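You operate a simulated robot arm through the tools that you are given. There is no shell and no other tool. Be economical: measure what you need, move in short steps, check, and stop when the job is done.

You are at the controls of a simulated two-armed robot. One attempt, no reset.

TASK
Lift the full basket on to the counter, push the shelf in and switch the washer off.
Fine: shut the washer valve too and turn the dial from cotton back to off.
Where things are to end (x, y in the base frame): laundry basket within 0.06 m of [1.41, 0.62].

It is judged by the outcome, as a careful person would: the job done as asked, and still so three seconds after it is handed in. It fails if anything else is knocked over, pushed out of place, dropped, spilled or broken.

THE ROBOT
Two 7-joint arms with two-finger parallel grippers on one trunk, on a base that drives. Base frame: it is fixed to the floor where the robot stands at the start and does not move with it; the origin is under the middle of the robot, x ahead of it, y to its left, z up. Lengths are in m, angles in degrees, forces in N, time in s.
The left shoulder is at the start at [0.07, 0.134, 1.126], the right one opposite. With the tool pointing down near the work surface each hand reaches from about 0.2 to 0.66 m from the robot's upright axis, wherever it stands, measured 20 degrees to its own side. Places, roughly: dryer heat dial [0.3, 0.4, 1.5]; dryer start button [0.6, 0.4, 1.5]; laundry counter [1.3, 0.7, 0.9]; minutes dial [0.4, 0.4, 1.5]; power button [0.6, 0.4, 0.7]; program dial [0.5, 0.4, 0.7]; pull-out shelf [0.5, 0.3, 0.8]; washer start button [0.7, 0.4, 0.7]; washer valve [0.9, 0.8, 1.1]. Payload 1.57 kg a hand.
The tool frame of a hand sits at the grasp point between the pads (the TCP): z along the fingers, y along the line on which they close. The tips reach 0.03 m beyond it. Largest opening 0.08 m; finger width 0.017, thickness 0.012; the body of the gripper, 0.04 by 0.082 m, starts 0.08 m behind the TCP.
Orientation is that of the tool frame in the base frame, as [roll, pitch, yaw] about the fixed x, y, z axes, in that order (R = Rz(yaw) Ry(pitch) Rx(roll)). With the fingers straight down and closing along the base's y, the tool's x points along the base's -x, its y along +y and its z along -z.

THE INTERFACE
- The arms move only by the tool jog_arm. It takes "left_increments", "right_increments" or both (then of equal length, played together; a hand with none holds still); each is a list of rows, each a list of 3 entries, a list of its own where there are three numbers: the shift along the base's x, y, z in units of 400 mm (1.0 is 400 mm), then the turn, a rotation vector about the base's x, y, z in units of 120 degrees (1.0 is 120 degrees), then the closure in counts, from 0 (fully open) to 255 (shut). In form: [[[x, y, z], [wx, wy, wz], hand], ...]. A call has 1 to 12 rows; each row is the pose to reach, as a shift and turn from the pose commanded when the call began. A call with a number of a shift or a turn outside -1 to 1 is refused whole. Each row takes 0.2 s and may step no farther than 0.05 m and 8.6 degrees from the row before; otherwise, or with a gripper value out of range, the whole call is refused. Where a pose cannot be reached the arm comes as near as it can. A force on the tool above 40 N (or 10 N above the force at the start of the call, whichever is more), or a blocked arm, ends the call early, and 0.2 s more pass. The fingers move at their own pace (about 0.153 m/s each) and stop on an object; they squeeze with about 32 N. The grip force told is the motor's: it shows also when the fingers shut on nothing. Time passes only in rows, and 0.2 s behind the last, so rows that repeat a pose let the fingers close. The reply holds the time, the measured pose of the TCP, the force on the tool along the base axes, the opening and the grip force, in the units named above and with some noise, with the torque about the TCP (base axes, N m) and any sound that the robot's microphone picked up.
- Cameras (640 x 400 px; columns grow to the right, rows downward): "scene" is now at [0.1157, 0.046, 1.3364]; the picture's right is [0.57, -0.82, 0.00], its down [-0.61, -0.41, -0.68] and it looks along [0.56, 0.38, -0.73] (base axes); focal length 214 px, centre (320, 200). "left" rides on the left gripper at [0.072, 0.007, -0.122] in its tool frame; the picture's right is [-0.09, 1.00, 0.00], its down [-0.84, -0.08, -0.54] and it looks along [-0.54, -0.05, 0.84] (tool axes); focal length 238 px, centre (320, 200). "right" rides on the right gripper at [0.072, -0.007, -0.122] in its tool frame; the picture's right is [0.09, 1.00, 0.00], its down [-0.84, 0.08, -0.54] and it looks along [-0.54, 0.05, 0.84] (tool axes); focal length 238 px, centre (320, 200). There is no depth. A picture from a camera that has moved, and an enlarged one, comes with that camera's place and axes in the base frame and with its lens.
- capture(camera): a new picture of that camera. It takes no simulated time.
- slide_trunk(by): slides the trunk up (or, below 0, down) by that many m; the arms and the scene camera ride with it, the base frame stays. It gives what a move gives, with no picture.
- steer(legs): drives the robot by 1 to 6 legs, each [ahead, left, turn to the left] in m, m and degrees, along the robot's own axes; the way and the turn of a leg run together, so that a leg with both is an arc; at most 1.5 m and 180 degrees a leg. The arms and the cameras ride along, it lands a little off, and it stops where it bumps. It gives what a move gives.
- pan_tilt(pan, tilt): turns the head with the scene camera to pan (to the left, within 86 degrees either way) and tilt (down, from -29 to 69), counted from straight ahead of the robot. It gives what a move gives.
- close_up(camera, box): a new picture of the part [left, top, right, bottom] of that camera's present view, enlarged. It takes no simulated time.
- finish_job(): hands the job in; it is judged then, once.

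Work in short steps. Places have to be worked out from the pictures, the camera data and where the tool is seen: move nearer, look again, correct. Check each grasp and each placing, and mend what went wrong. You have 120 turns and 108 pictures in all, those below and enlarged ones among them. Open the grippers and draw the arms clear of the work before you hand the job in, unless the task says otherwise; then end with one line.

The tools are called after "Emit:" as name(argument=value, ...) on one line, values as JSON. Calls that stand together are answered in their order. jog_arm: Moves the arms, as the interface text tells. Its arguments: {"type":"object","properties":{"left_increments":{"type":"array","items":{"type":"array"}},"right_increments":{"type":"array","items":{"type":"array"}}},"required":[]} The other tools are called the same way: slide_trunk (by) slides the trunk up or down; steer (legs) drives the base; pan_tilt (pan, tilt) turns the head that bears the scene camera; capture (camera) takes a picture; close_up (camera, box) takes an enlarged picture of a part of a camera's view; finish_job () hands the job in.

At the start:

```text
t: 0.0
left_tool_pos: [0.2593, 0.2904, 1.1726]
left_orientation: [-180.0, 0.0, -179.9]
left_contact_force: [0.1, -0.2, -0.9]
left_wrist_torque: [0.0, 0.0, -0.01]
left_finger_gap: 0.08
left_finger_force: 0.0
right_tool_pos: [0.3895, 0.0169, 1.1428]
right_orientation: [180.0, 0.0, -179.9]
right_contact_force: [0.3, 0.5, -0.6]
right_wrist_torque: [0.0, 0.01, 0.02]
right_finger_gap: 0.0802
right_finger_force: 0.0
trunk travel left (down, up): [-0.7, 0.24]
robot x, y, heading: [-0.0022, -0.0026, 0.0]
head pan, tilt: [34.4, 47.2]
```

scene: 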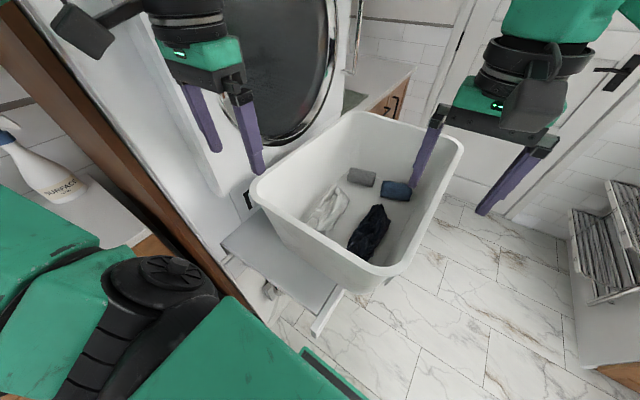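
right: 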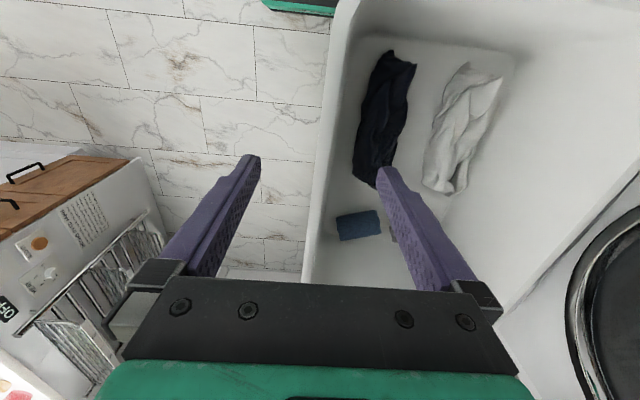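
left: 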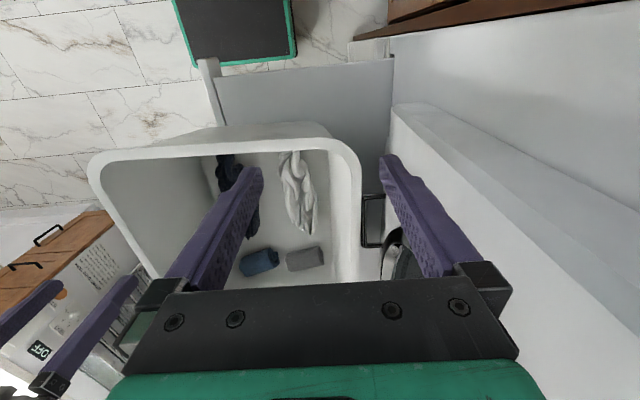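

The basket stands on the pulled-out shelf in front of the stacked washer/dryer. I look around with the head first to find the counter, the valve and the washer panel.

Emit:
pan_tilt(pan=35, tilt=15)

Emit:
capture(camera="scene")

Emit:
pan_tilt(pan=0, tilt=45)

Emit:
capture(camera="scene")

```text
t: 1.0
left_tool_pos: [0.259, 0.2903, 1.1727]
left_orientation: [179.9, -0.1, -180.0]
left_contact_force: [0.2, -0.3, -0.8]
left_wrist_torque: [0.02, 0.03, 0.02]
left_finger_gap: 0.0799
left_finger_force: 0.1
right_tool_pos: [0.3895, 0.0171, 1.1422]
right_orientation: [180.0, 0.0, -179.9]
right_contact_force: [0.7, -0.6, 0.9]
right_wrist_torque: [0.0, -0.01, 0.0]
right_finger_gap: 0.0796
right_finger_force: 0.1
trunk travel left (down, up): [-0.7, 0.24]
robot x, y, heading: [-0.0029, -0.0013, 0.1]
head pan, tilt: [35.0, 15.0]
```

```text
104 pictures are left
camera scene: at [0.1267, 0.0546, 1.3863], right [0.57, -0.82, 0.0], down [-0.21, -0.15, -0.97], along [0.79, 0.55, -0.26], focal length 214 px, centre (320, 200)
```

scene: 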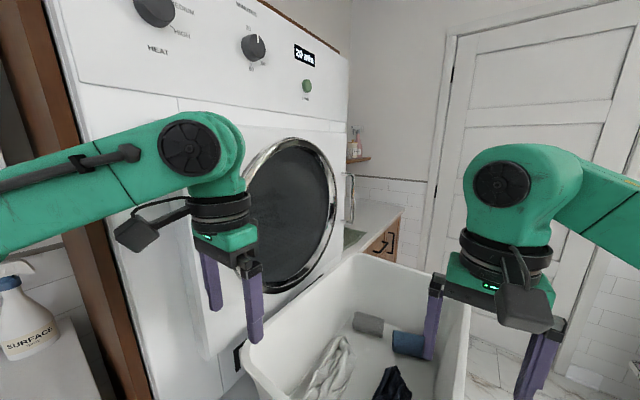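

```text
t: 2.0
left_tool_pos: [0.2596, 0.2914, 1.1711]
left_orientation: [-179.9, 0.0, -180.0]
left_contact_force: [-1.3, 0.1, 0.6]
left_wrist_torque: [0.02, 0.03, 0.01]
left_finger_gap: 0.0801
left_finger_force: 0.0
right_tool_pos: [0.3889, 0.0169, 1.1428]
right_orientation: [-179.9, 0.1, -180.0]
right_contact_force: [0.4, 0.7, 0.0]
right_wrist_torque: [0.01, 0.0, 0.0]
right_finger_gap: 0.0798
right_finger_force: 0.1
trunk travel left (down, up): [-0.7, 0.24]
robot x, y, heading: [0.0006, -0.0014, -0.1]
head pan, tilt: [0.0, 45.0]
```

```text
103 pictures are left
camera scene: at [0.1315, 0.0012, 1.3396], right [0.0, -1.0, 0.0], down [-0.71, 0.0, -0.71], along [0.71, 0.0, -0.71], focal length 214 px, centre (320, 200)
```

scene: 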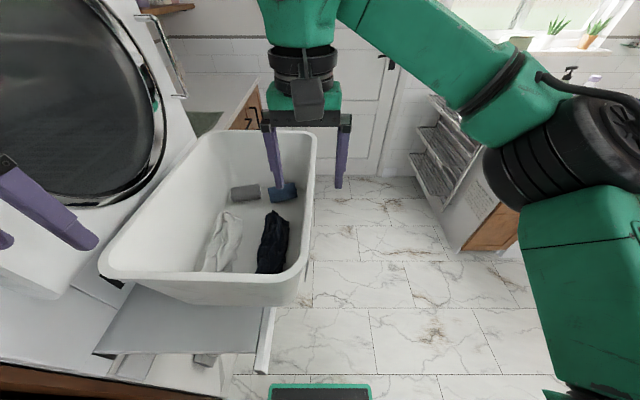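

Now I look to the right and toward the counter to check the free floor.

Emit:
pan_tilt(pan=-60, tilt=35)

Emit:
capture(camera="scene")

Emit:
pan_tilt(pan=80, tilt=40)

Emit:
capture(camera="scene")

```text
t: 3.3
left_tool_pos: [0.2589, 0.2908, 1.1722]
left_orientation: [180.0, 0.0, -180.0]
left_contact_force: [0.3, 0.0, -0.1]
left_wrist_torque: [-0.01, 0.01, -0.01]
left_finger_gap: 0.0797
left_finger_force: 0.0
right_tool_pos: [0.389, 0.0184, 1.1421]
right_orientation: [-180.0, -0.1, -179.9]
right_contact_force: [0.1, -0.4, 0.3]
right_wrist_torque: [0.02, 0.01, -0.01]
right_finger_gap: 0.08
right_finger_force: 0.1
trunk travel left (down, up): [-0.7, 0.24]
robot x, y, heading: [0.0017, -0.0004, -0.1]
head pan, tilt: [-60.0, 35.0]
```

```text
102 pictures are left
camera scene: at [0.0943, -0.0751, 1.3544], right [-0.87, -0.5, 0.0], down [-0.29, 0.5, -0.82], along [0.41, -0.71, -0.57], focal length 214 px, centre (320, 200)
```

scene: 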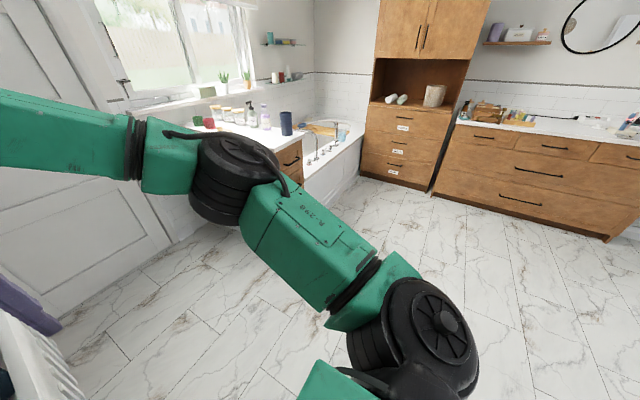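

```text
t: 5.5
left_tool_pos: [0.2589, 0.2916, 1.172]
left_orientation: [180.0, -0.1, 180.0]
left_contact_force: [-0.2, 1.3, -0.4]
left_wrist_torque: [0.01, -0.02, 0.04]
left_finger_gap: 0.0799
left_finger_force: 0.0
right_tool_pos: [0.3895, 0.0176, 1.1428]
right_orientation: [-180.0, 0.0, -179.9]
right_contact_force: [0.1, -0.3, 0.7]
right_wrist_torque: [0.01, 0.01, 0.01]
right_finger_gap: 0.0799
right_finger_force: 0.0
trunk travel left (down, up): [-0.7, 0.24]
robot x, y, heading: [-0.0019, -0.0017, -0.0]
head pan, tilt: [80.0, 40.0]
```

```text
101 pictures are left
camera scene: at [0.065, 0.0848, 1.3468], right [0.98, -0.17, 0.0], down [-0.11, -0.63, -0.77], along [0.13, 0.75, -0.64], focal length 214 px, centre (320, 200)
```

scene: 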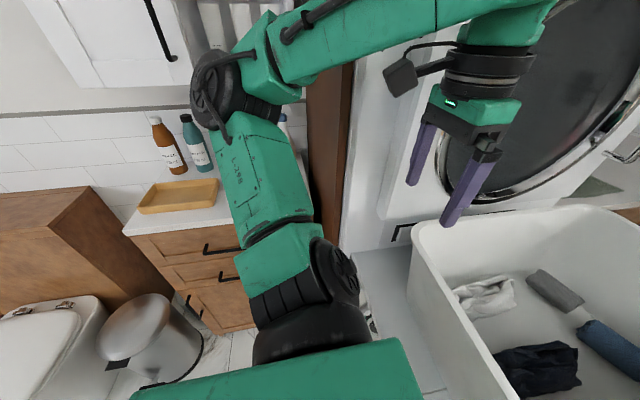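

There is plenty of floor on the right. I raise the trunk, drive right and ahead, then turn left to face the washer with the basket centred.

Emit:
slide_trunk(by=0.1)

Emit:
steer(legs=[[0, -0.75, 0], [0.48, 0, 0], [0, 0, 90]])

Emit:
pan_tilt(pan=0, tilt=35)

Emit:
capture(camera="scene")

```text
t: 6.8
left_tool_pos: [0.2591, 0.2914, 1.2723]
left_orientation: [-180.0, 0.0, -180.0]
left_contact_force: [-0.5, 0.3, -0.6]
left_wrist_torque: [0.01, 0.03, 0.0]
left_finger_gap: 0.0802
left_finger_force: 0.0
right_tool_pos: [0.3884, 0.0168, 1.2427]
right_orientation: [-180.0, 0.0, -179.9]
right_contact_force: [0.7, 0.9, -0.6]
right_wrist_torque: [0.0, 0.0, 0.02]
right_finger_gap: 0.0797
right_finger_force: 0.1
trunk travel left (down, up): [-0.8, 0.14]
robot x, y, heading: [0.0016, 0.0004, 0.2]
head pan, tilt: [80.0, 40.0]
```

```text
t: 17.2
left_tool_pos: [0.1779, -0.4976, 1.2715]
left_orientation: [179.9, 0.0, -89.0]
left_contact_force: [0.4, 0.4, 1.2]
left_wrist_torque: [0.04, -0.01, 0.01]
left_finger_gap: 0.0801
left_finger_force: 0.1
right_tool_pos: [0.4492, -0.3628, 1.2416]
right_orientation: [-180.0, 0.0, -89.0]
right_contact_force: [0.5, -0.9, 0.1]
right_wrist_torque: [0.01, -0.02, 0.01]
right_finger_gap: 0.0799
right_finger_force: 0.0
trunk travel left (down, up): [-0.8, 0.14]
robot x, y, heading: [0.4724, -0.7523, 90.9]
head pan, tilt: [80.0, 40.0]
```

```text
t: 18.7
left_tool_pos: [0.1771, -0.4984, 1.2729]
left_orientation: [180.0, 0.0, -89.0]
left_contact_force: [0.6, 0.6, -0.5]
left_wrist_torque: [-0.03, -0.01, 0.0]
left_finger_gap: 0.0803
left_finger_force: 0.2
right_tool_pos: [0.448, -0.3651, 1.2427]
right_orientation: [-180.0, 0.0, -88.9]
right_contact_force: [0.2, 0.1, 0.4]
right_wrist_torque: [0.03, 0.05, -0.04]
right_finger_gap: 0.0798
right_finger_force: 0.0
trunk travel left (down, up): [-0.8, 0.14]
robot x, y, heading: [0.4756, -0.7518, 91.0]
head pan, tilt: [0.0, 35.0]
```

```text
100 pictures are left
camera scene: at [0.4704, -0.6136, 1.4544], right [1.0, 0.02, 0.0], down [0.01, -0.57, -0.82], along [-0.01, 0.82, -0.57], focal length 214 px, centre (320, 200)
```

scene: 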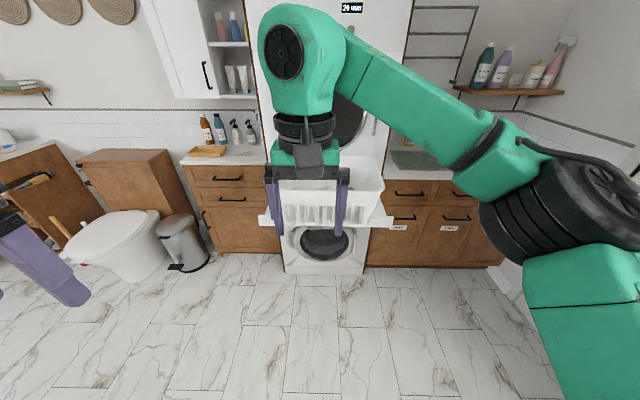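

Right arm blocks the view; I move the hands toward the two ends of the basket (still well in front of it).

Emit:
jog_arm(right_increments=[[[0.12, 0, 0], [0, 0, 0], 0], [[0.24, 0, 0], [0, 0, 0], 0], [[0.36, 0, 0], [0, 0, 0], 0], [[0.48, 0, 0], [0, 0, 0], 0], [[0.6, 0, 0], [0, 0, 0], 0], [[0.68, 0, 0], [0, 0, 0], 0]], left_increments=[[[0.02, 0.06, 0], [0, 0, 0], 0], [[0.05, 0.12, 0], [0, 0, 0], 0], [[0.08, 0.18, 0], [0, 0, 0], 0], [[0.1, 0.24, 0], [0, 0, 0], 0], [[0.14, 0.3, 0], [0, 0, 0], 0], [[0.16, 0.33, 0], [0, 0, 0], 0]])

Emit:
capture(camera="scene")

Emit:
close_up(camera="scene", box=[240, 120, 420, 280])

```text
t: 20.1
left_tool_pos: [0.2415, -0.3644, 1.2728]
left_orientation: [-180.0, 0.0, -88.9]
left_contact_force: [0.5, -0.5, 0.7]
left_wrist_torque: [-0.02, -0.02, -0.01]
left_finger_gap: 0.08
left_finger_force: 0.0
right_tool_pos: [0.7245, -0.3646, 1.2426]
right_orientation: [179.9, 0.0, -89.0]
right_contact_force: [0.2, 0.8, 0.1]
right_wrist_torque: [0.01, 0.02, 0.03]
right_finger_gap: 0.0801
right_finger_force: 0.0
trunk travel left (down, up): [-0.8, 0.14]
robot x, y, heading: [0.4741, -0.7506, 91.0]
head pan, tilt: [0.0, 35.0]
```

```text
99 pictures are left
camera scene: at [0.4719, -0.6136, 1.4544], right [1.0, 0.02, 0.0], down [0.01, -0.57, -0.82], along [-0.01, 0.82, -0.57], focal length 214 px, centre (320, 200)
```

scene: 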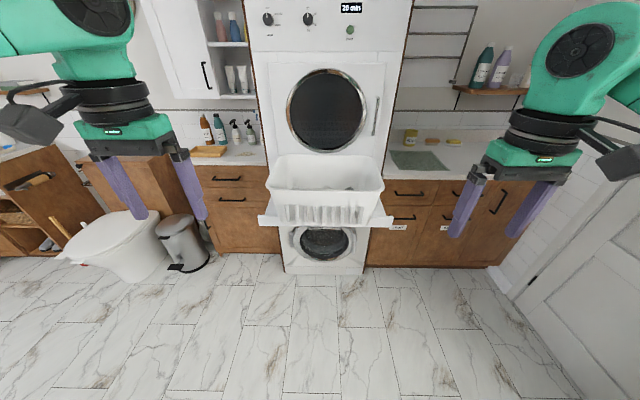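

```text
2.50 times, centred on (330, 200) of scene
camera zoom: at [0.4719, -0.6136, 1.4544], right [1.0, 0.02, 0.0], down [0.01, -0.57, -0.82], along [-0.01, 0.82, -0.57], focal length 536 px, centre (295, 200)
```

zoom: 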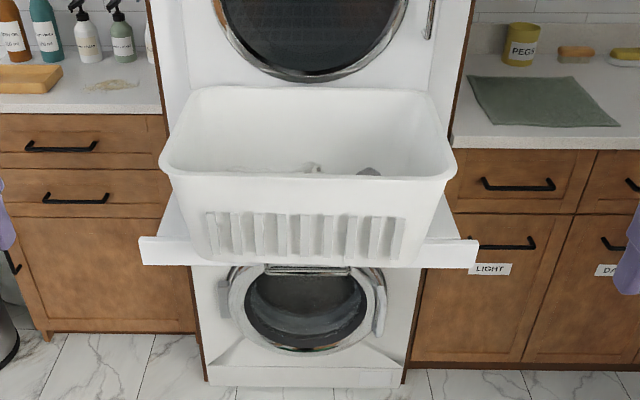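

Rim estimate from two views: x 0.27–0.70, y 0.03–0.335, z ≈1.045. I drive up so both hands hang above the basket ends, then look.

Emit:
steer(legs=[[0.49, -0.02, -1]])

Emit:
pan_tilt(pan=0, tilt=50)

Emit:
capture(camera="scene")

Emit:
capture(camera="left")

Emit:
capture(camera="right")

```text
t: 23.1
left_tool_pos: [0.2647, 0.1315, 1.2737]
left_orientation: [180.0, 0.1, -90.0]
left_contact_force: [0.0, -0.1, -0.1]
left_wrist_torque: [0.03, -0.03, 0.02]
left_finger_gap: 0.08
left_finger_force: 0.1
right_tool_pos: [0.7433, 0.1234, 1.2428]
right_orientation: [-180.0, 0.0, -90.1]
right_contact_force: [0.3, -0.3, -0.2]
right_wrist_torque: [-0.01, 0.05, -0.01]
right_finger_gap: 0.0801
right_finger_force: 0.0
trunk travel left (down, up): [-0.8, 0.14]
robot x, y, heading: [0.4875, -0.2618, 89.9]
head pan, tilt: [0.0, 35.0]
```

```text
t: 23.8
left_tool_pos: [0.2645, 0.1333, 1.2717]
left_orientation: [180.0, 0.0, -90.0]
left_contact_force: [-0.2, 1.3, 0.0]
left_wrist_torque: [-0.01, -0.02, 0.01]
left_finger_gap: 0.0801
left_finger_force: 0.1
right_tool_pos: [0.7442, 0.1259, 1.2433]
right_orientation: [-180.0, 0.1, -90.1]
right_contact_force: [-0.1, 0.5, -0.9]
right_wrist_torque: [0.01, 0.0, -0.02]
right_finger_gap: 0.0797
right_finger_force: 0.0
trunk travel left (down, up): [-0.8, 0.14]
robot x, y, heading: [0.4893, -0.2569, 89.9]
head pan, tilt: [0.0, 50.0]
```

```text
97 pictures are left
camera scene: at [0.4892, -0.1303, 1.4327], right [1.0, 0.0, 0.0], down [0.0, -0.77, -0.64], along [0.0, 0.64, -0.77], focal length 214 px, centre (320, 200)
```

scene: 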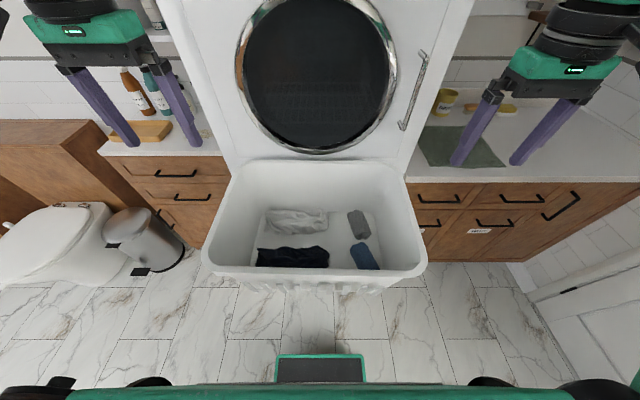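

```text
96 pictures are left
camera left: at [0.2572, 0.062, 1.3947], right [-1.0, 0.09, 0.0], down [0.08, 0.84, 0.54], along [0.05, 0.54, -0.84], focal length 238 px, centre (320, 200)
```

left: 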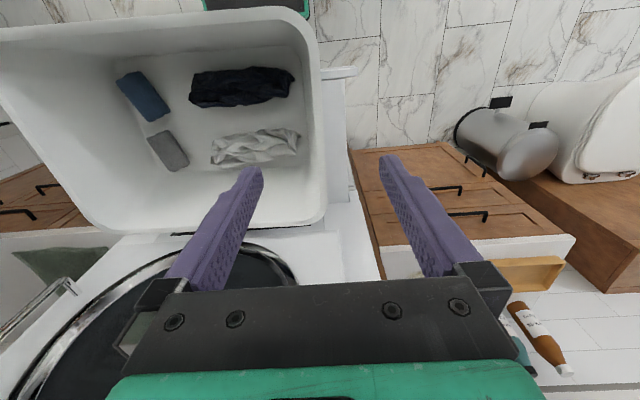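

```text
95 pictures are left
camera right: at [0.7509, 0.0538, 1.3652], right [-1.0, -0.09, 0.0], down [-0.08, 0.84, 0.54], along [-0.05, 0.54, -0.84], focal length 238 px, centre (320, 200)
```

right: 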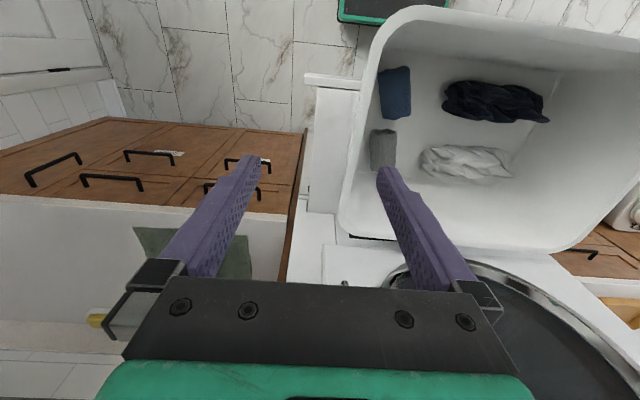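

Rim ends are near x=0.273 and x=0.690 at y≈0.18. I bring both hands above them at z≈1.12 and look again.

Emit:
jog_arm(left_increments=[[[0.02, 0.05, 0], [0, 0, 0], 0], [[0.05, 0.118, 0], [0, 0, 0], 0], [[0.05, 0.118, -0.1], [0, 0, 0], 0], [[0.05, 0.118, -0.2], [0, 0, 0], 0], [[0.05, 0.118, -0.3], [0, 0, 0], 0], [[0.05, 0.118, -0.38], [0, 0, 0], 0]], right_increments=[[[-0.08, 0.06, 0], [0, 0, 0], 0], [[-0.16, 0.135, 0], [0, 0, 0], 0], [[-0.16, 0.135, -0.08], [0, 0, 0], 0], [[-0.16, 0.135, -0.16], [0, 0, 0], 0], [[-0.16, 0.135, -0.24], [0, 0, 0], 0], [[-0.16, 0.135, -0.31], [0, 0, 0], 0]])

Emit:
capture(camera="scene")

Emit:
capture(camera="left")

Emit:
capture(camera="right")

```text
t: 25.2
left_tool_pos: [0.2851, 0.1813, 1.1216]
left_orientation: [-179.9, -0.1, -90.2]
left_contact_force: [-0.1, 0.5, -0.5]
left_wrist_torque: [0.02, 0.01, -0.01]
left_finger_gap: 0.0799
left_finger_force: 0.0
right_tool_pos: [0.6794, 0.1795, 1.118]
right_orientation: [-179.9, 0.0, -90.0]
right_contact_force: [-0.6, -1.3, -0.3]
right_wrist_torque: [0.06, -0.01, 0.01]
right_finger_gap: 0.0799
right_finger_force: 0.0
trunk travel left (down, up): [-0.8, 0.14]
robot x, y, heading: [0.4858, -0.2569, 89.9]
head pan, tilt: [0.0, 50.0]
```

```text
94 pictures are left
camera scene: at [0.4894, -0.1302, 1.4327], right [1.0, 0.0, 0.0], down [0.0, -0.77, -0.64], along [0.0, 0.64, -0.77], focal length 214 px, centre (320, 200)
```

scene: 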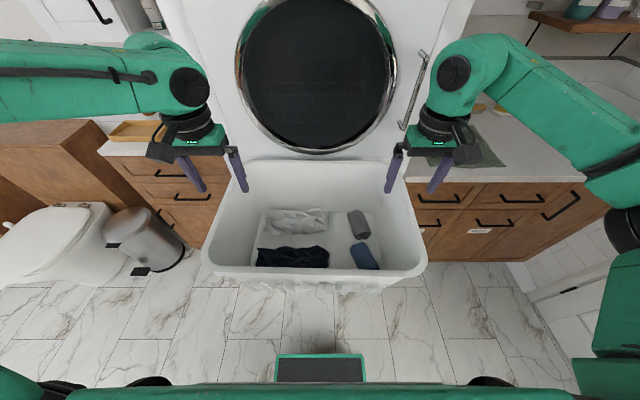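

```text
93 pictures are left
camera left: at [0.2779, 0.1094, 1.2426], right [-1.0, 0.09, 0.0], down [0.08, 0.84, 0.54], along [0.05, 0.54, -0.84], focal length 238 px, centre (320, 200)
```

left: 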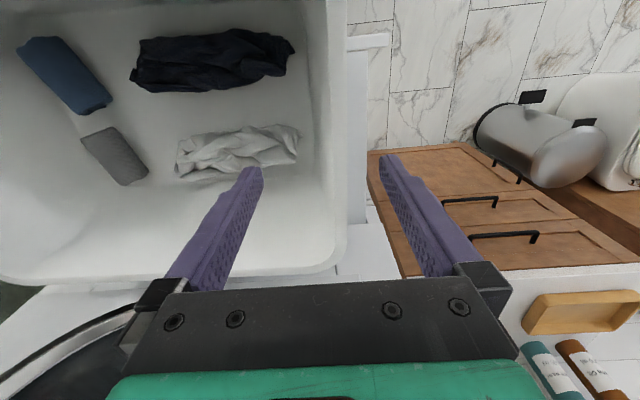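

```text
92 pictures are left
camera right: at [0.6864, 0.108, 1.2407], right [-1.0, -0.09, 0.0], down [-0.08, 0.84, 0.54], along [-0.05, 0.54, -0.84], focal length 238 px, centre (320, 200)
```

right: 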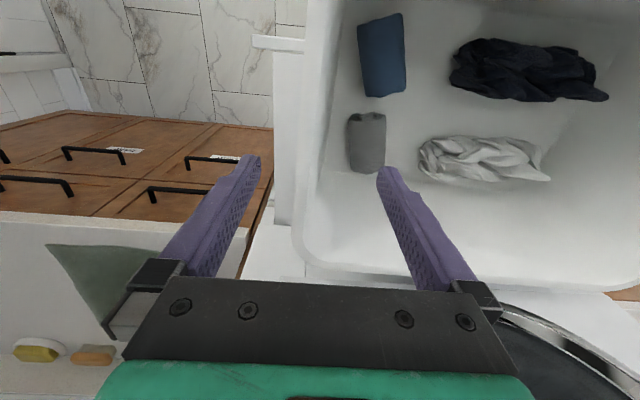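

The rim walls sit between the fingers on both sides (left centre ≈0.278, right ≈0.682). I lower both to z≈1.03 still open.

Emit:
jog_arm(left_increments=[[[-0.018, 0, -0.06], [0, 0, 0], 0], [[-0.018, 0, -0.12], [0, 0, 0], 0], [[-0.018, 0, -0.18], [0, 0, 0], 0], [[-0.018, 0, -0.229], [0, 0, 0], 0]], right_increments=[[[0.006, 0, -0.06], [0, 0, 0], 0], [[0.006, 0, -0.12], [0, 0, 0], 0], [[0.006, 0, -0.18], [0, 0, 0], 0], [[0.006, 0, -0.22], [0, 0, 0], 0]])

Emit:
capture(camera="left")

Emit:
capture(camera="right")

Emit:
capture(camera="scene")

```text
t: 26.2
left_tool_pos: [0.2775, 0.1801, 1.028]
left_orientation: [-179.9, 0.1, -90.2]
left_contact_force: [0.6, -0.4, -0.1]
left_wrist_torque: [-0.06, 0.0, -0.03]
left_finger_gap: 0.0799
left_finger_force: 0.1
right_tool_pos: [0.6814, 0.1804, 1.0305]
right_orientation: [-180.0, 0.1, -90.0]
right_contact_force: [0.2, -0.5, 0.6]
right_wrist_torque: [-0.03, 0.01, 0.01]
right_finger_gap: 0.0797
right_finger_force: 0.0
trunk travel left (down, up): [-0.8, 0.14]
robot x, y, heading: [0.4888, -0.2588, 89.7]
head pan, tilt: [0.0, 50.0]
```

```text
91 pictures are left
camera left: at [0.2714, 0.1096, 1.1501], right [-1.0, 0.09, 0.0], down [0.08, 0.84, 0.54], along [0.05, 0.54, -0.84], focal length 238 px, centre (320, 200)
```

left: 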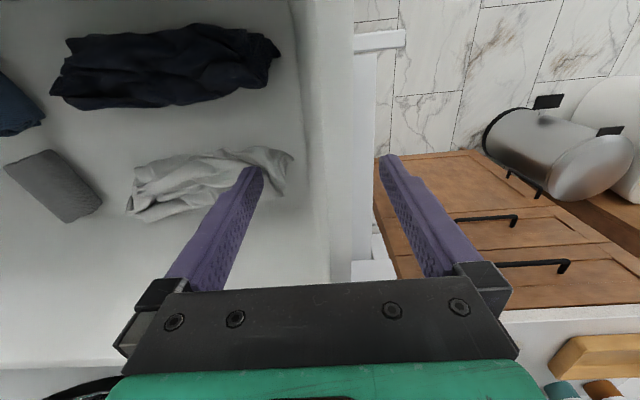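

```text
90 pictures are left
camera right: at [0.6882, 0.1085, 1.1529], right [-1.0, -0.09, 0.0], down [-0.08, 0.84, 0.54], along [-0.05, 0.54, -0.84], focal length 238 px, centre (320, 200)
```

right: 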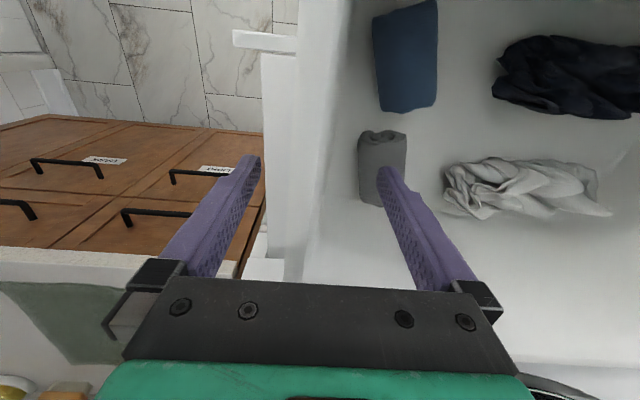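

```text
89 pictures are left
camera scene: at [0.489, -0.1299, 1.4326], right [1.0, 0.0, 0.0], down [0.0, -0.77, -0.64], along [0.0, 0.64, -0.77], focal length 214 px, centre (320, 200)
```

scene: 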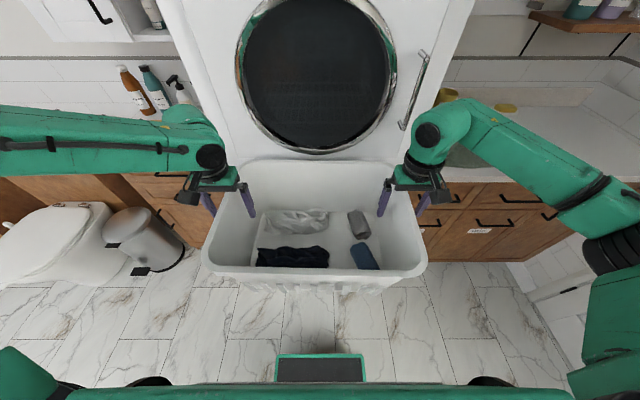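

Both hands straddle the rim without contact. I close both grippers.

Emit:
jog_arm(left_increments=[[[0, 0, 0], [0, 0, 0], 100], [[0, 0, 0], [0, 0, 0], 180], [[0, 0, 0], [0, 0, 0], 255], [[0, 0, 0], [0, 0, 0], 255], [[0, 0, 0], [0, 0, 0], 255]], right_increments=[[[0, 0, 0], [0, 0, 0], 100], [[0, 0, 0], [0, 0, 0], 180], [[0, 0, 0], [0, 0, 0], 255], [[0, 0, 0], [0, 0, 0], 255], [[0, 0, 0], [0, 0, 0], 255]])

Emit:
capture(camera="scene")

```text
t: 27.4
left_tool_pos: [0.2759, 0.1802, 1.0285]
left_orientation: [179.8, 0.0, -90.0]
left_contact_force: [-5.7, -0.7, 3.1]
left_wrist_torque: [-0.22, -1.52, -0.5]
left_finger_gap: 0.0112
left_finger_force: 28.7
right_tool_pos: [0.6854, 0.1811, 1.0308]
right_orientation: [-179.6, -0.1, -90.5]
right_contact_force: [4.3, -0.3, 0.6]
right_wrist_torque: [-0.23, 1.45, -0.42]
right_finger_gap: 0.0107
right_finger_force: 28.4
trunk travel left (down, up): [-0.8, 0.14]
robot x, y, heading: [0.4876, -0.258, 89.6]
head pan, tilt: [0.0, 50.0]
stopped in row 5 (left hand): the force on the tool passed its limit at 41 N (the readings are from after the stop); the commanded pose is now the measured one
```

```text
88 pictures are left
camera scene: at [0.4888, -0.1311, 1.4327], right [1.0, 0.0, 0.0], down [0.0, -0.77, -0.64], along [0.0, 0.64, -0.77], focal length 214 px, centre (320, 200)
```

scene: 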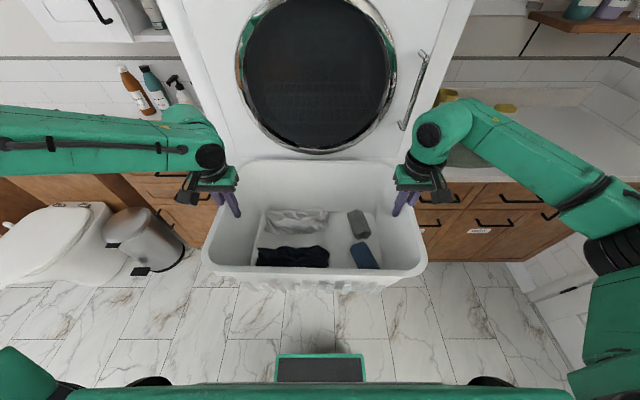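

Both hold an 11 mm wall with ~28 N. I lift a little with the trunk to test the grip.

Emit:
slide_trunk(by=0.04)

Emit:
capture(camera="scene")

```text
t: 28.2
left_tool_pos: [0.2749, 0.1816, 1.0672]
left_orientation: [179.4, -0.3, -89.8]
left_contact_force: [-23.2, -2.2, 0.2]
left_wrist_torque: [0.44, 0.05, -0.44]
left_finger_gap: 0.0067
left_finger_force: 25.7
right_tool_pos: [0.6877, 0.1824, 1.0702]
right_orientation: [-179.4, -0.1, -90.8]
right_contact_force: [21.4, 2.0, 0.2]
right_wrist_torque: [0.23, -0.17, -0.46]
right_finger_gap: 0.0057
right_finger_force: 25.1
trunk travel left (down, up): [-0.84, 0.1]
robot x, y, heading: [0.4874, -0.2577, 90.0]
head pan, tilt: [0.0, 50.0]
```

```text
87 pictures are left
camera scene: at [0.4892, -0.129, 1.4726], right [1.0, 0.0, 0.0], down [0.0, -0.77, -0.64], along [0.0, 0.64, -0.77], focal length 214 px, centre (320, 200)
```

scene: 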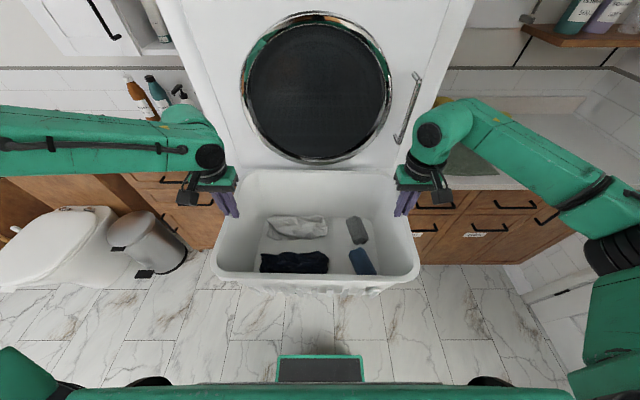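

The basket did not follow: the view got farther and the gap fell to 6 mm, so the fingers slipped up. I look close.

Emit:
close_up(camera="scene", box=[180, 140, 300, 215])

Emit:
close_up(camera="left", box=[200, 100, 440, 300])

```text
5.33 times, centred on (240, 178) of scene
camera zoom: at [0.4892, -0.129, 1.4726], right [1.0, 0.0, 0.0], down [0.0, -0.77, -0.64], along [0.0, 0.64, -0.77], focal length 1144 px, centre (747, 320)
```

zoom: 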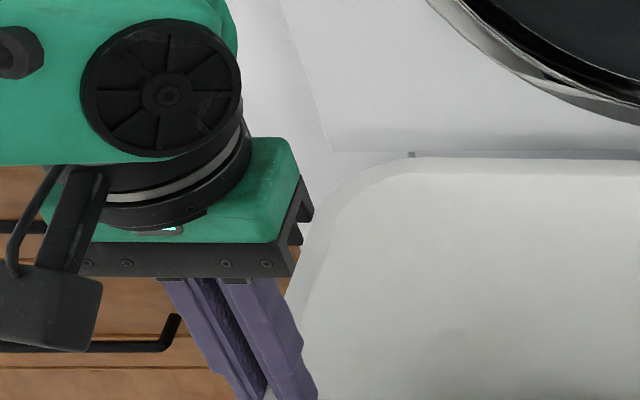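

```text
2.00 times, centred on (320, 200) of left
camera zoom: at [0.2687, 0.1107, 1.19], right [-1.0, 0.09, 0.01], down [0.08, 0.84, 0.54], along [0.04, 0.54, -0.84], focal length 477 px, centre (320, 200)
```

zoom: 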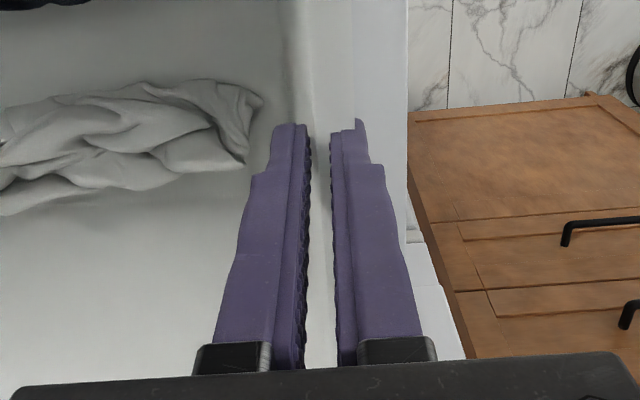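

Basket rim is still at z≈1.046: the wall leans outward (~8°, ~5 mm thick), so upright fingers only pinched at edges. I open, tilt each hand 8° to match the wall, go deeper, and check.

Emit:
jog_arm(left_increments=[[[0, 0, 0], [0, 0, 0], 100], [[0, 0, 0], [0, 0, 0], 0], [[0, 0, 0], [0, 0, 0], 0], [[0.004, 0, 0], [0, -0.033, 0], 0], [[0.008, 0, 0], [0, -0.067, 0], 0], [[0.008, 0, -0.05], [0, -0.067, 0], 0], [[0.008, 0, -0.1], [0, -0.067, 0], 0], [[0.008, 0, -0.134], [0, -0.067, 0], 0]], right_increments=[[[0, 0, 0], [0, 0, 0], 100], [[0, 0, 0], [0, 0, 0], 0], [[0, 0, 0], [0, 0, 0], 0], [[-0.002, 0, 0], [0, 0.033, 0], 0], [[-0.004, 0, 0], [0, 0.067, 0], 0], [[-0.004, 0, -0.05], [0, 0.067, 0], 0], [[-0.004, 0, -0.1], [0, 0.067, 0], 0], [[-0.004, 0, -0.134], [0, 0.067, 0], 0]])

Emit:
capture(camera="left")

Emit:
capture(camera="right")

```text
t: 30.0
left_tool_pos: [0.2794, 0.1814, 1.0146]
left_orientation: [-172.3, -0.2, -89.9]
left_contact_force: [-0.7, 0.7, 0.1]
left_wrist_torque: [0.0, -0.01, -0.03]
left_finger_gap: 0.0802
left_finger_force: 0.1
right_tool_pos: [0.683, 0.1805, 1.0164]
right_orientation: [172.3, -0.1, -90.5]
right_contact_force: [0.3, -0.3, 0.7]
right_wrist_torque: [-0.03, 0.05, -0.01]
right_finger_gap: 0.08
right_finger_force: 0.1
trunk travel left (down, up): [-0.84, 0.1]
robot x, y, heading: [0.4891, -0.2586, 90.0]
head pan, tilt: [0.0, 50.0]
```

```text
84 pictures are left
camera left: at [0.256, 0.1097, 1.135], right [-0.99, 0.09, -0.13], down [0.0, 0.84, 0.55], along [0.16, 0.54, -0.83], focal length 238 px, centre (320, 200)
```

left: 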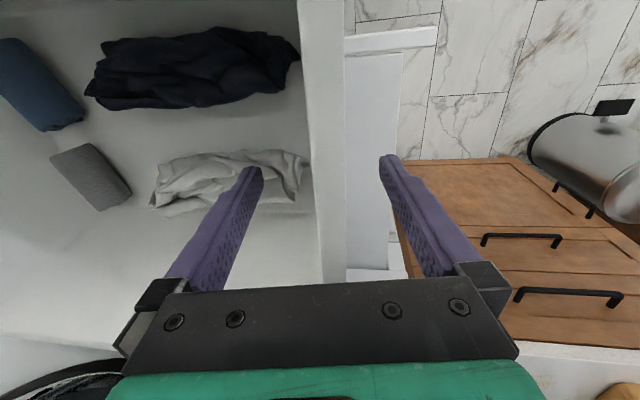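

```text
83 pictures are left
camera right: at [0.7051, 0.1085, 1.1374], right [-0.99, -0.08, 0.13], down [0.0, 0.84, 0.55], along [-0.16, 0.54, -0.83], focal length 238 px, centre (320, 200)
```

right: 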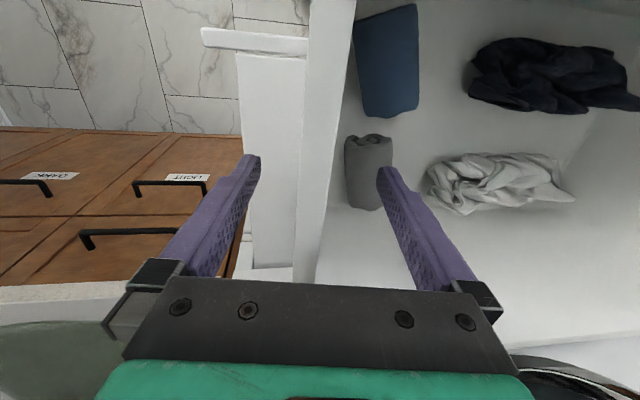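

The fingers now line up with the wall. I close and check the gap.

Emit:
jog_arm(left_increments=[[[0, 0, 0], [0, 0, 0], 100], [[0, 0, 0], [0, 0, 0], 170], [[0, 0, 0], [0, 0, 0], 215], [[0, 0, 0], [0, 0, 0], 255], [[0, 0, 0], [0, 0, 0], 255], [[0, 0, 0], [0, 0, 0], 255]], right_increments=[[[0, 0, 0], [0, 0, 0], 100], [[0, 0, 0], [0, 0, 0], 170], [[0, 0, 0], [0, 0, 0], 215], [[0, 0, 0], [0, 0, 0], 255], [[0, 0, 0], [0, 0, 0], 255], [[0, 0, 0], [0, 0, 0], 255]])

Emit:
capture(camera="left")

Emit:
capture(camera="scene")

```text
t: 31.4
left_tool_pos: [0.2782, 0.1799, 1.0147]
left_orientation: [-172.5, -0.2, -89.9]
left_contact_force: [-20.7, 0.4, -0.4]
left_wrist_torque: [-0.06, 1.64, -0.47]
left_finger_gap: 0.006
left_finger_force: 25.7
right_tool_pos: [0.6833, 0.1799, 1.0176]
right_orientation: [172.5, -0.1, -90.6]
right_contact_force: [20.9, 0.7, 2.6]
right_wrist_torque: [-0.28, -1.58, -0.23]
right_finger_gap: 0.0056
right_finger_force: 25.9
trunk travel left (down, up): [-0.84, 0.1]
robot x, y, heading: [0.4881, -0.26, 89.9]
head pan, tilt: [0.0, 50.0]
```

```text
82 pictures are left
camera left: at [0.255, 0.1095, 1.1351], right [-0.99, 0.09, -0.13], down [0.0, 0.84, 0.54], along [0.16, 0.54, -0.83], focal length 238 px, centre (320, 200)
```

left: 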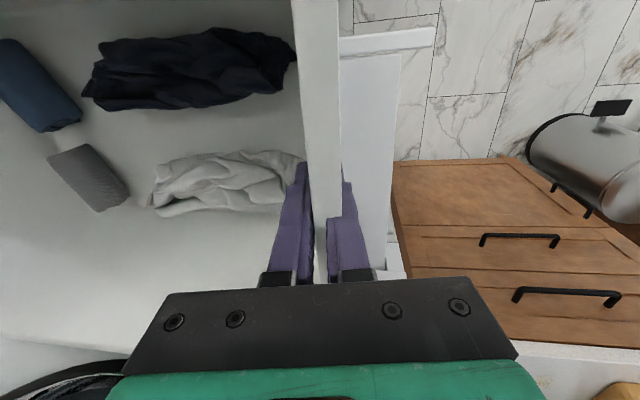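

```text
81 pictures are left
camera scene: at [0.4888, -0.1308, 1.4727], right [1.0, 0.0, 0.0], down [0.0, -0.77, -0.64], along [0.0, 0.64, -0.77], focal length 214 px, centre (320, 200)
```

scene: 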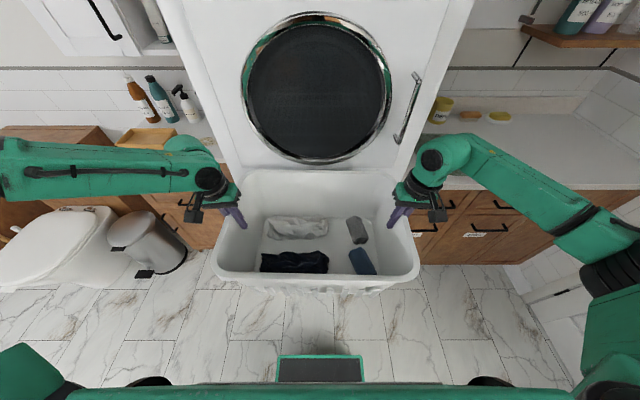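

Flat grip (6 mm), but a 21 N side load and 1.6 N m torque show the true lean is nearer 4–5°. I relax the hands outward 2 mm and untilt about 3.5° while holding.

Emit:
jog_arm(left_increments=[[[-0.003, 0, 0], [0, 0.01, 0], 255], [[-0.006, 0, 0], [0, 0.02, 0], 255], [[-0.006, 0, 0], [0, 0.03, 0], 255]], right_increments=[[[0.003, 0, 0], [0, -0.01, 0], 255], [[0.006, 0, 0], [0, -0.02, 0], 255], [[0.006, 0, 0], [0, -0.03, 0], 255]])

```text
t: 32.2
left_tool_pos: [0.2774, 0.182, 1.0143]
left_orientation: [-175.8, -0.2, -90.0]
left_contact_force: [-13.1, -3.4, 0.3]
left_wrist_torque: [0.77, -1.88, -0.34]
left_finger_gap: 0.0078
left_finger_force: 26.9
right_tool_pos: [0.685, 0.1804, 1.0177]
right_orientation: [175.8, -0.1, -90.4]
right_contact_force: [12.8, 1.5, -0.2]
right_wrist_torque: [-0.53, 1.79, -0.28]
right_finger_gap: 0.0071
right_finger_force: 26.8
trunk travel left (down, up): [-0.84, 0.1]
robot x, y, heading: [0.4919, -0.2592, 90.0]
head pan, tilt: [0.0, 50.0]
```

The torque swung past zero, so the lean is about 6°. I turn back 2° and relax outward a bit more.

Emit:
jog_arm(left_increments=[[[-0.003, 0, 0], [0, -0.008, 0], 255], [[-0.005, 0, 0], [0, -0.016, 0], 255], [[-0.005, 0, 0], [0, -0.016, 0], 255]], right_increments=[[[0.003, 0, 0], [0, 0.008, 0], 255], [[0.005, 0, 0], [0, 0.016, 0], 255], [[0.005, 0, 0], [0, 0.016, 0], 255]])

```text
t: 33.0
left_tool_pos: [0.2781, 0.181, 1.0159]
left_orientation: [-173.6, -0.1, -90.1]
left_contact_force: [30.9, -2.1, 0.1]
left_wrist_torque: [-0.6, -0.95, -0.56]
left_finger_gap: 0.0049
left_finger_force: 25.3
right_tool_pos: [0.6849, 0.1813, 1.0178]
right_orientation: [173.6, -0.1, -90.3]
right_contact_force: [-31.4, 1.7, -1.0]
right_wrist_torque: [0.49, 0.26, -0.55]
right_finger_gap: 0.0051
right_finger_force: 25.5
trunk travel left (down, up): [-0.84, 0.1]
robot x, y, heading: [0.4881, -0.2579, 89.8]
head pan, tilt: [0.0, 50.0]
```

Gap is now 5 mm, flush. I ease 1.2 mm inward to cancel the pull, then lift 3 cm as a test.

Emit:
jog_arm(left_increments=[[[0.003, 0, 0], [0, 0, 0], 255], [[0.003, 0, 0], [0, 0, 0], 255]], right_increments=[[[-0.003, 0, 0], [0, 0, 0], 255], [[-0.003, 0, 0], [0, 0, 0], 255]])

Emit:
slide_trunk(by=0.015)

Emit:
slide_trunk(by=0.015)

Emit:
capture(camera="scene")

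```text
t: 33.6
left_tool_pos: [0.2776, 0.1809, 1.0148]
left_orientation: [-173.8, -0.1, -90.0]
left_contact_force: [31.6, -2.6, -0.9]
left_wrist_torque: [-0.53, -1.0, -0.51]
left_finger_gap: 0.0052
left_finger_force: 25.2
right_tool_pos: [0.6849, 0.1811, 1.0159]
right_orientation: [173.9, -0.2, -90.3]
right_contact_force: [-32.8, 2.5, 0.0]
right_wrist_torque: [0.55, 0.7, -0.53]
right_finger_gap: 0.005
right_finger_force: 25.6
trunk travel left (down, up): [-0.84, 0.1]
robot x, y, heading: [0.4863, -0.2565, 90.2]
head pan, tilt: [0.0, 50.0]
```

```text
t: 34.2
left_tool_pos: [0.2779, 0.1816, 1.0289]
left_orientation: [-173.7, -0.1, -90.0]
left_contact_force: [33.4, -2.5, -3.7]
left_wrist_torque: [-0.4, -1.02, -0.52]
left_finger_gap: 0.0053
left_finger_force: 25.3
right_tool_pos: [0.684, 0.1806, 1.0316]
right_orientation: [173.6, -0.2, -90.4]
right_contact_force: [-33.3, 2.5, -4.9]
right_wrist_torque: [0.41, 0.68, -0.51]
right_finger_gap: 0.0051
right_finger_force: 25.6
trunk travel left (down, up): [-0.855, 0.085]
robot x, y, heading: [0.4893, -0.2581, 89.9]
head pan, tilt: [0.0, 50.0]
```

```text
t: 34.9
left_tool_pos: [0.2767, 0.1806, 1.0448]
left_orientation: [-173.6, -0.1, -89.9]
left_contact_force: [34.1, -1.6, -2.5]
left_wrist_torque: [-0.26, -0.99, -0.45]
left_finger_gap: 0.0054
left_finger_force: 25.5
right_tool_pos: [0.6846, 0.18, 1.047]
right_orientation: [173.7, -0.1, -90.5]
right_contact_force: [-33.3, 2.6, -5.7]
right_wrist_torque: [0.31, 0.69, -0.48]
right_finger_gap: 0.0047
right_finger_force: 25.5
trunk travel left (down, up): [-0.87, 0.07]
robot x, y, heading: [0.4911, -0.257, 90.1]
head pan, tilt: [0.0, 50.0]
```

```text
80 pictures are left
camera scene: at [0.4891, -0.1297, 1.5026], right [1.0, 0.0, 0.0], down [0.0, -0.77, -0.64], along [0.0, 0.64, -0.77], focal length 214 px, centre (320, 200)
```

scene: 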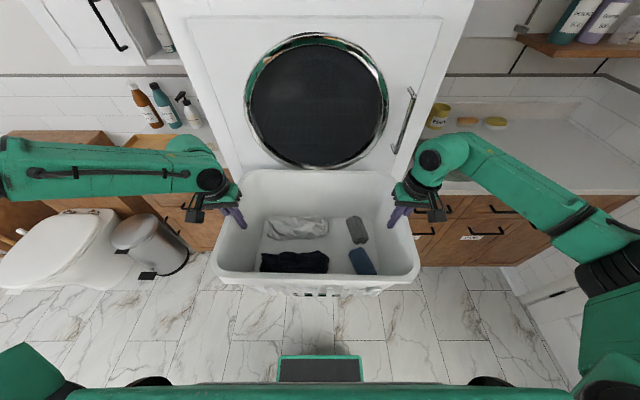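

The basket rises with the hands now (~0.9 kg). I try easing the 33 N internal pull by moving inward 2 mm.

Emit:
jog_arm(left_increments=[[[0.003, 0, 0], [0, 0, 0], 255], [[0.006, 0, 0], [0, 0, 0], 255]], right_increments=[[[-0.003, 0, 0], [0, 0, 0], 255], [[-0.006, 0, 0], [0, 0, 0], 255]])

Emit:
slide_trunk(by=0.05)

Emit:
close_up(camera="scene", box=[180, 140, 460, 315])

```text
t: 35.5
left_tool_pos: [0.2775, 0.1829, 1.0442]
left_orientation: [-174.0, -0.2, -89.8]
left_contact_force: [15.0, -1.5, -5.2]
left_wrist_torque: [0.17, -1.51, -0.42]
left_finger_gap: 0.0055
left_finger_force: 26.1
right_tool_pos: [0.6853, 0.1808, 1.0468]
right_orientation: [174.0, -0.1, -90.6]
right_contact_force: [-15.6, 1.3, -4.3]
right_wrist_torque: [-0.1, 1.65, -0.3]
right_finger_gap: 0.0055
right_finger_force: 25.9
trunk travel left (down, up): [-0.87, 0.07]
robot x, y, heading: [0.4888, -0.2595, 90.0]
head pan, tilt: [0.0, 50.0]
```

```text
t: 36.4
left_tool_pos: [0.2766, 0.1827, 1.0931]
left_orientation: [-174.0, -0.3, -90.0]
left_contact_force: [2.0, -1.3, -4.7]
left_wrist_torque: [0.61, -1.67, -0.33]
left_finger_gap: 0.0053
left_finger_force: 25.4
right_tool_pos: [0.6852, 0.1816, 1.0967]
right_orientation: [174.1, -0.2, -90.5]
right_contact_force: [-2.0, 1.1, -4.8]
right_wrist_torque: [-0.56, 1.67, -0.22]
right_finger_gap: 0.0052
right_finger_force: 25.3
trunk travel left (down, up): [-0.92, 0.02]
robot x, y, heading: [0.4893, -0.2561, 89.7]
head pan, tilt: [0.0, 50.0]
```

```text
2.29 times, centred on (320, 228) of scene
camera zoom: at [0.4891, -0.1285, 1.5524], right [1.0, 0.0, 0.0], down [0.0, -0.77, -0.64], along [0.0, 0.64, -0.77], focal length 490 px, centre (320, 137)
```

zoom: 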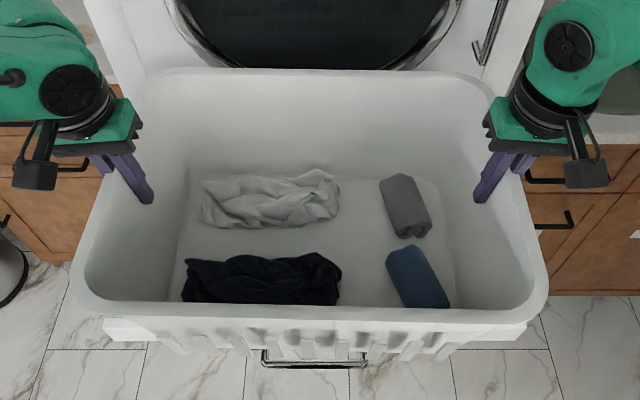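

Held evenly. I back away from the machine first, raising the last of the trunk travel, then look right for the wall.

Emit:
steer(legs=[[-0.25, 0, 0]])

Emit:
jog_arm(left_increments=[[[0, 0, 0.03], [0, 0, 0], 255], [[0, 0, 0.06], [0, 0, 0], 255], [[0, 0, 0.09], [0, 0, 0], 255], [[0, 0, 0.12], [0, 0, 0], 255], [[0, 0, 0.15], [0, 0, 0], 255], [[0, 0, 0.18], [0, 0, 0], 255]], right_increments=[[[0, 0, 0.03], [0, 0, 0], 255], [[0, 0, 0.06], [0, 0, 0], 255], [[0, 0, 0.09], [0, 0, 0], 255], [[0, 0, 0.12], [0, 0, 0], 255], [[0, 0, 0.15], [0, 0, 0], 255], [[0, 0, 0.18], [0, 0, 0], 255]])

Emit:
pan_tilt(pan=-50, tilt=30)

Emit:
capture(camera="scene")

Emit:
pan_tilt(pan=0, tilt=35)

Emit:
capture(camera="scene")

```text
t: 38.2
left_tool_pos: [0.2762, -0.0657, 1.0928]
left_orientation: [-174.0, -0.4, -89.6]
left_contact_force: [-15.5, -1.9, -5.8]
left_wrist_torque: [0.11, -1.79, -0.43]
left_finger_gap: 0.0058
left_finger_force: 26.3
right_tool_pos: [0.682, -0.0655, 1.0943]
right_orientation: [174.1, -0.5, -90.4]
right_contact_force: [14.5, 2.5, -3.8]
right_wrist_torque: [-0.11, 1.73, -0.32]
right_finger_gap: 0.0054
right_finger_force: 25.5
trunk travel left (down, up): [-0.92, 0.02]
robot x, y, heading: [0.4911, -0.5083, 90.3]
head pan, tilt: [0.0, 50.0]
```

```text
t: 39.6
left_tool_pos: [0.2777, -0.0697, 1.167]
left_orientation: [-173.9, -0.1, -89.8]
left_contact_force: [-2.2, -1.8, -4.7]
left_wrist_torque: [0.05, -1.62, -0.42]
left_finger_gap: 0.0055
left_finger_force: 26.0
right_tool_pos: [0.6838, -0.0681, 1.1685]
right_orientation: [174.0, -0.1, -90.5]
right_contact_force: [1.7, 1.6, -3.9]
right_wrist_torque: [0.0, 1.7, -0.2]
right_finger_gap: 0.0055
right_finger_force: 25.6
trunk travel left (down, up): [-0.92, 0.02]
robot x, y, heading: [0.4884, -0.5084, 90.3]
head pan, tilt: [0.0, 50.0]
```

```text
t: 40.8
left_tool_pos: [0.2768, -0.0704, 1.1657]
left_orientation: [-174.0, -0.2, -89.8]
left_contact_force: [-7.4, -1.9, -6.0]
left_wrist_torque: [0.06, -1.74, -0.4]
left_finger_gap: 0.0055
left_finger_force: 25.9
right_tool_pos: [0.6843, -0.0682, 1.1684]
right_orientation: [174.1, -0.2, -90.6]
right_contact_force: [7.1, 2.2, -4.8]
right_wrist_torque: [0.0, 1.67, -0.23]
right_finger_gap: 0.0056
right_finger_force: 25.3
trunk travel left (down, up): [-0.92, 0.02]
robot x, y, heading: [0.4923, -0.5102, 90.3]
head pan, tilt: [-50.0, 30.0]
```

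```text
78 pictures are left
camera scene: at [0.558, -0.3979, 1.582], right [0.64, -0.76, 0.0], down [-0.38, -0.32, -0.87], along [0.66, 0.56, -0.5], focal length 214 px, centre (320, 200)
```

scene: 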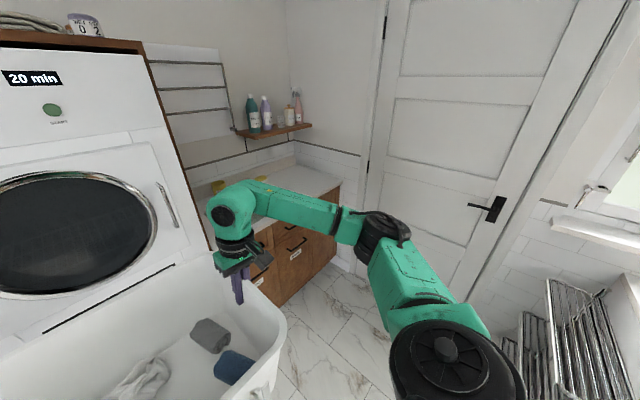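

```text
t: 42.0
left_tool_pos: [0.2773, -0.0704, 1.1661]
left_orientation: [-174.1, -0.1, -89.7]
left_contact_force: [-11.7, -2.0, -4.7]
left_wrist_torque: [0.04, -1.69, -0.44]
left_finger_gap: 0.0055
left_finger_force: 25.5
right_tool_pos: [0.6838, -0.0686, 1.1681]
right_orientation: [174.1, -0.1, -90.4]
right_contact_force: [11.1, 0.8, -4.5]
right_wrist_torque: [0.02, 1.68, -0.21]
right_finger_gap: 0.0054
right_finger_force: 25.4
trunk travel left (down, up): [-0.92, 0.02]
robot x, y, heading: [0.4857, -0.5084, 89.9]
head pan, tilt: [0.0, 35.0]
```

```text
77 pictures are left
camera scene: at [0.4889, -0.3683, 1.5742], right [1.0, 0.0, 0.0], down [0.0, -0.57, -0.82], along [0.0, 0.82, -0.57], focal length 214 px, centre (320, 200)
```

scene: 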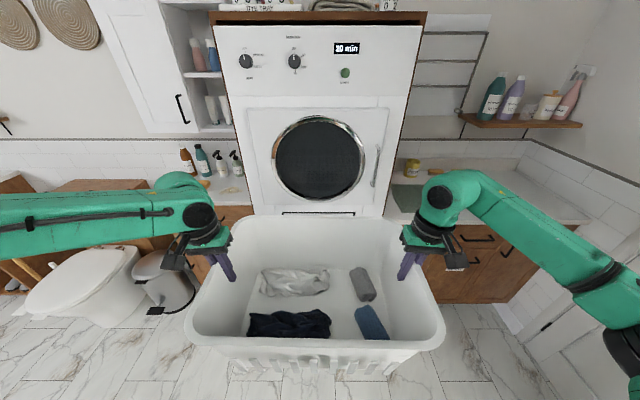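

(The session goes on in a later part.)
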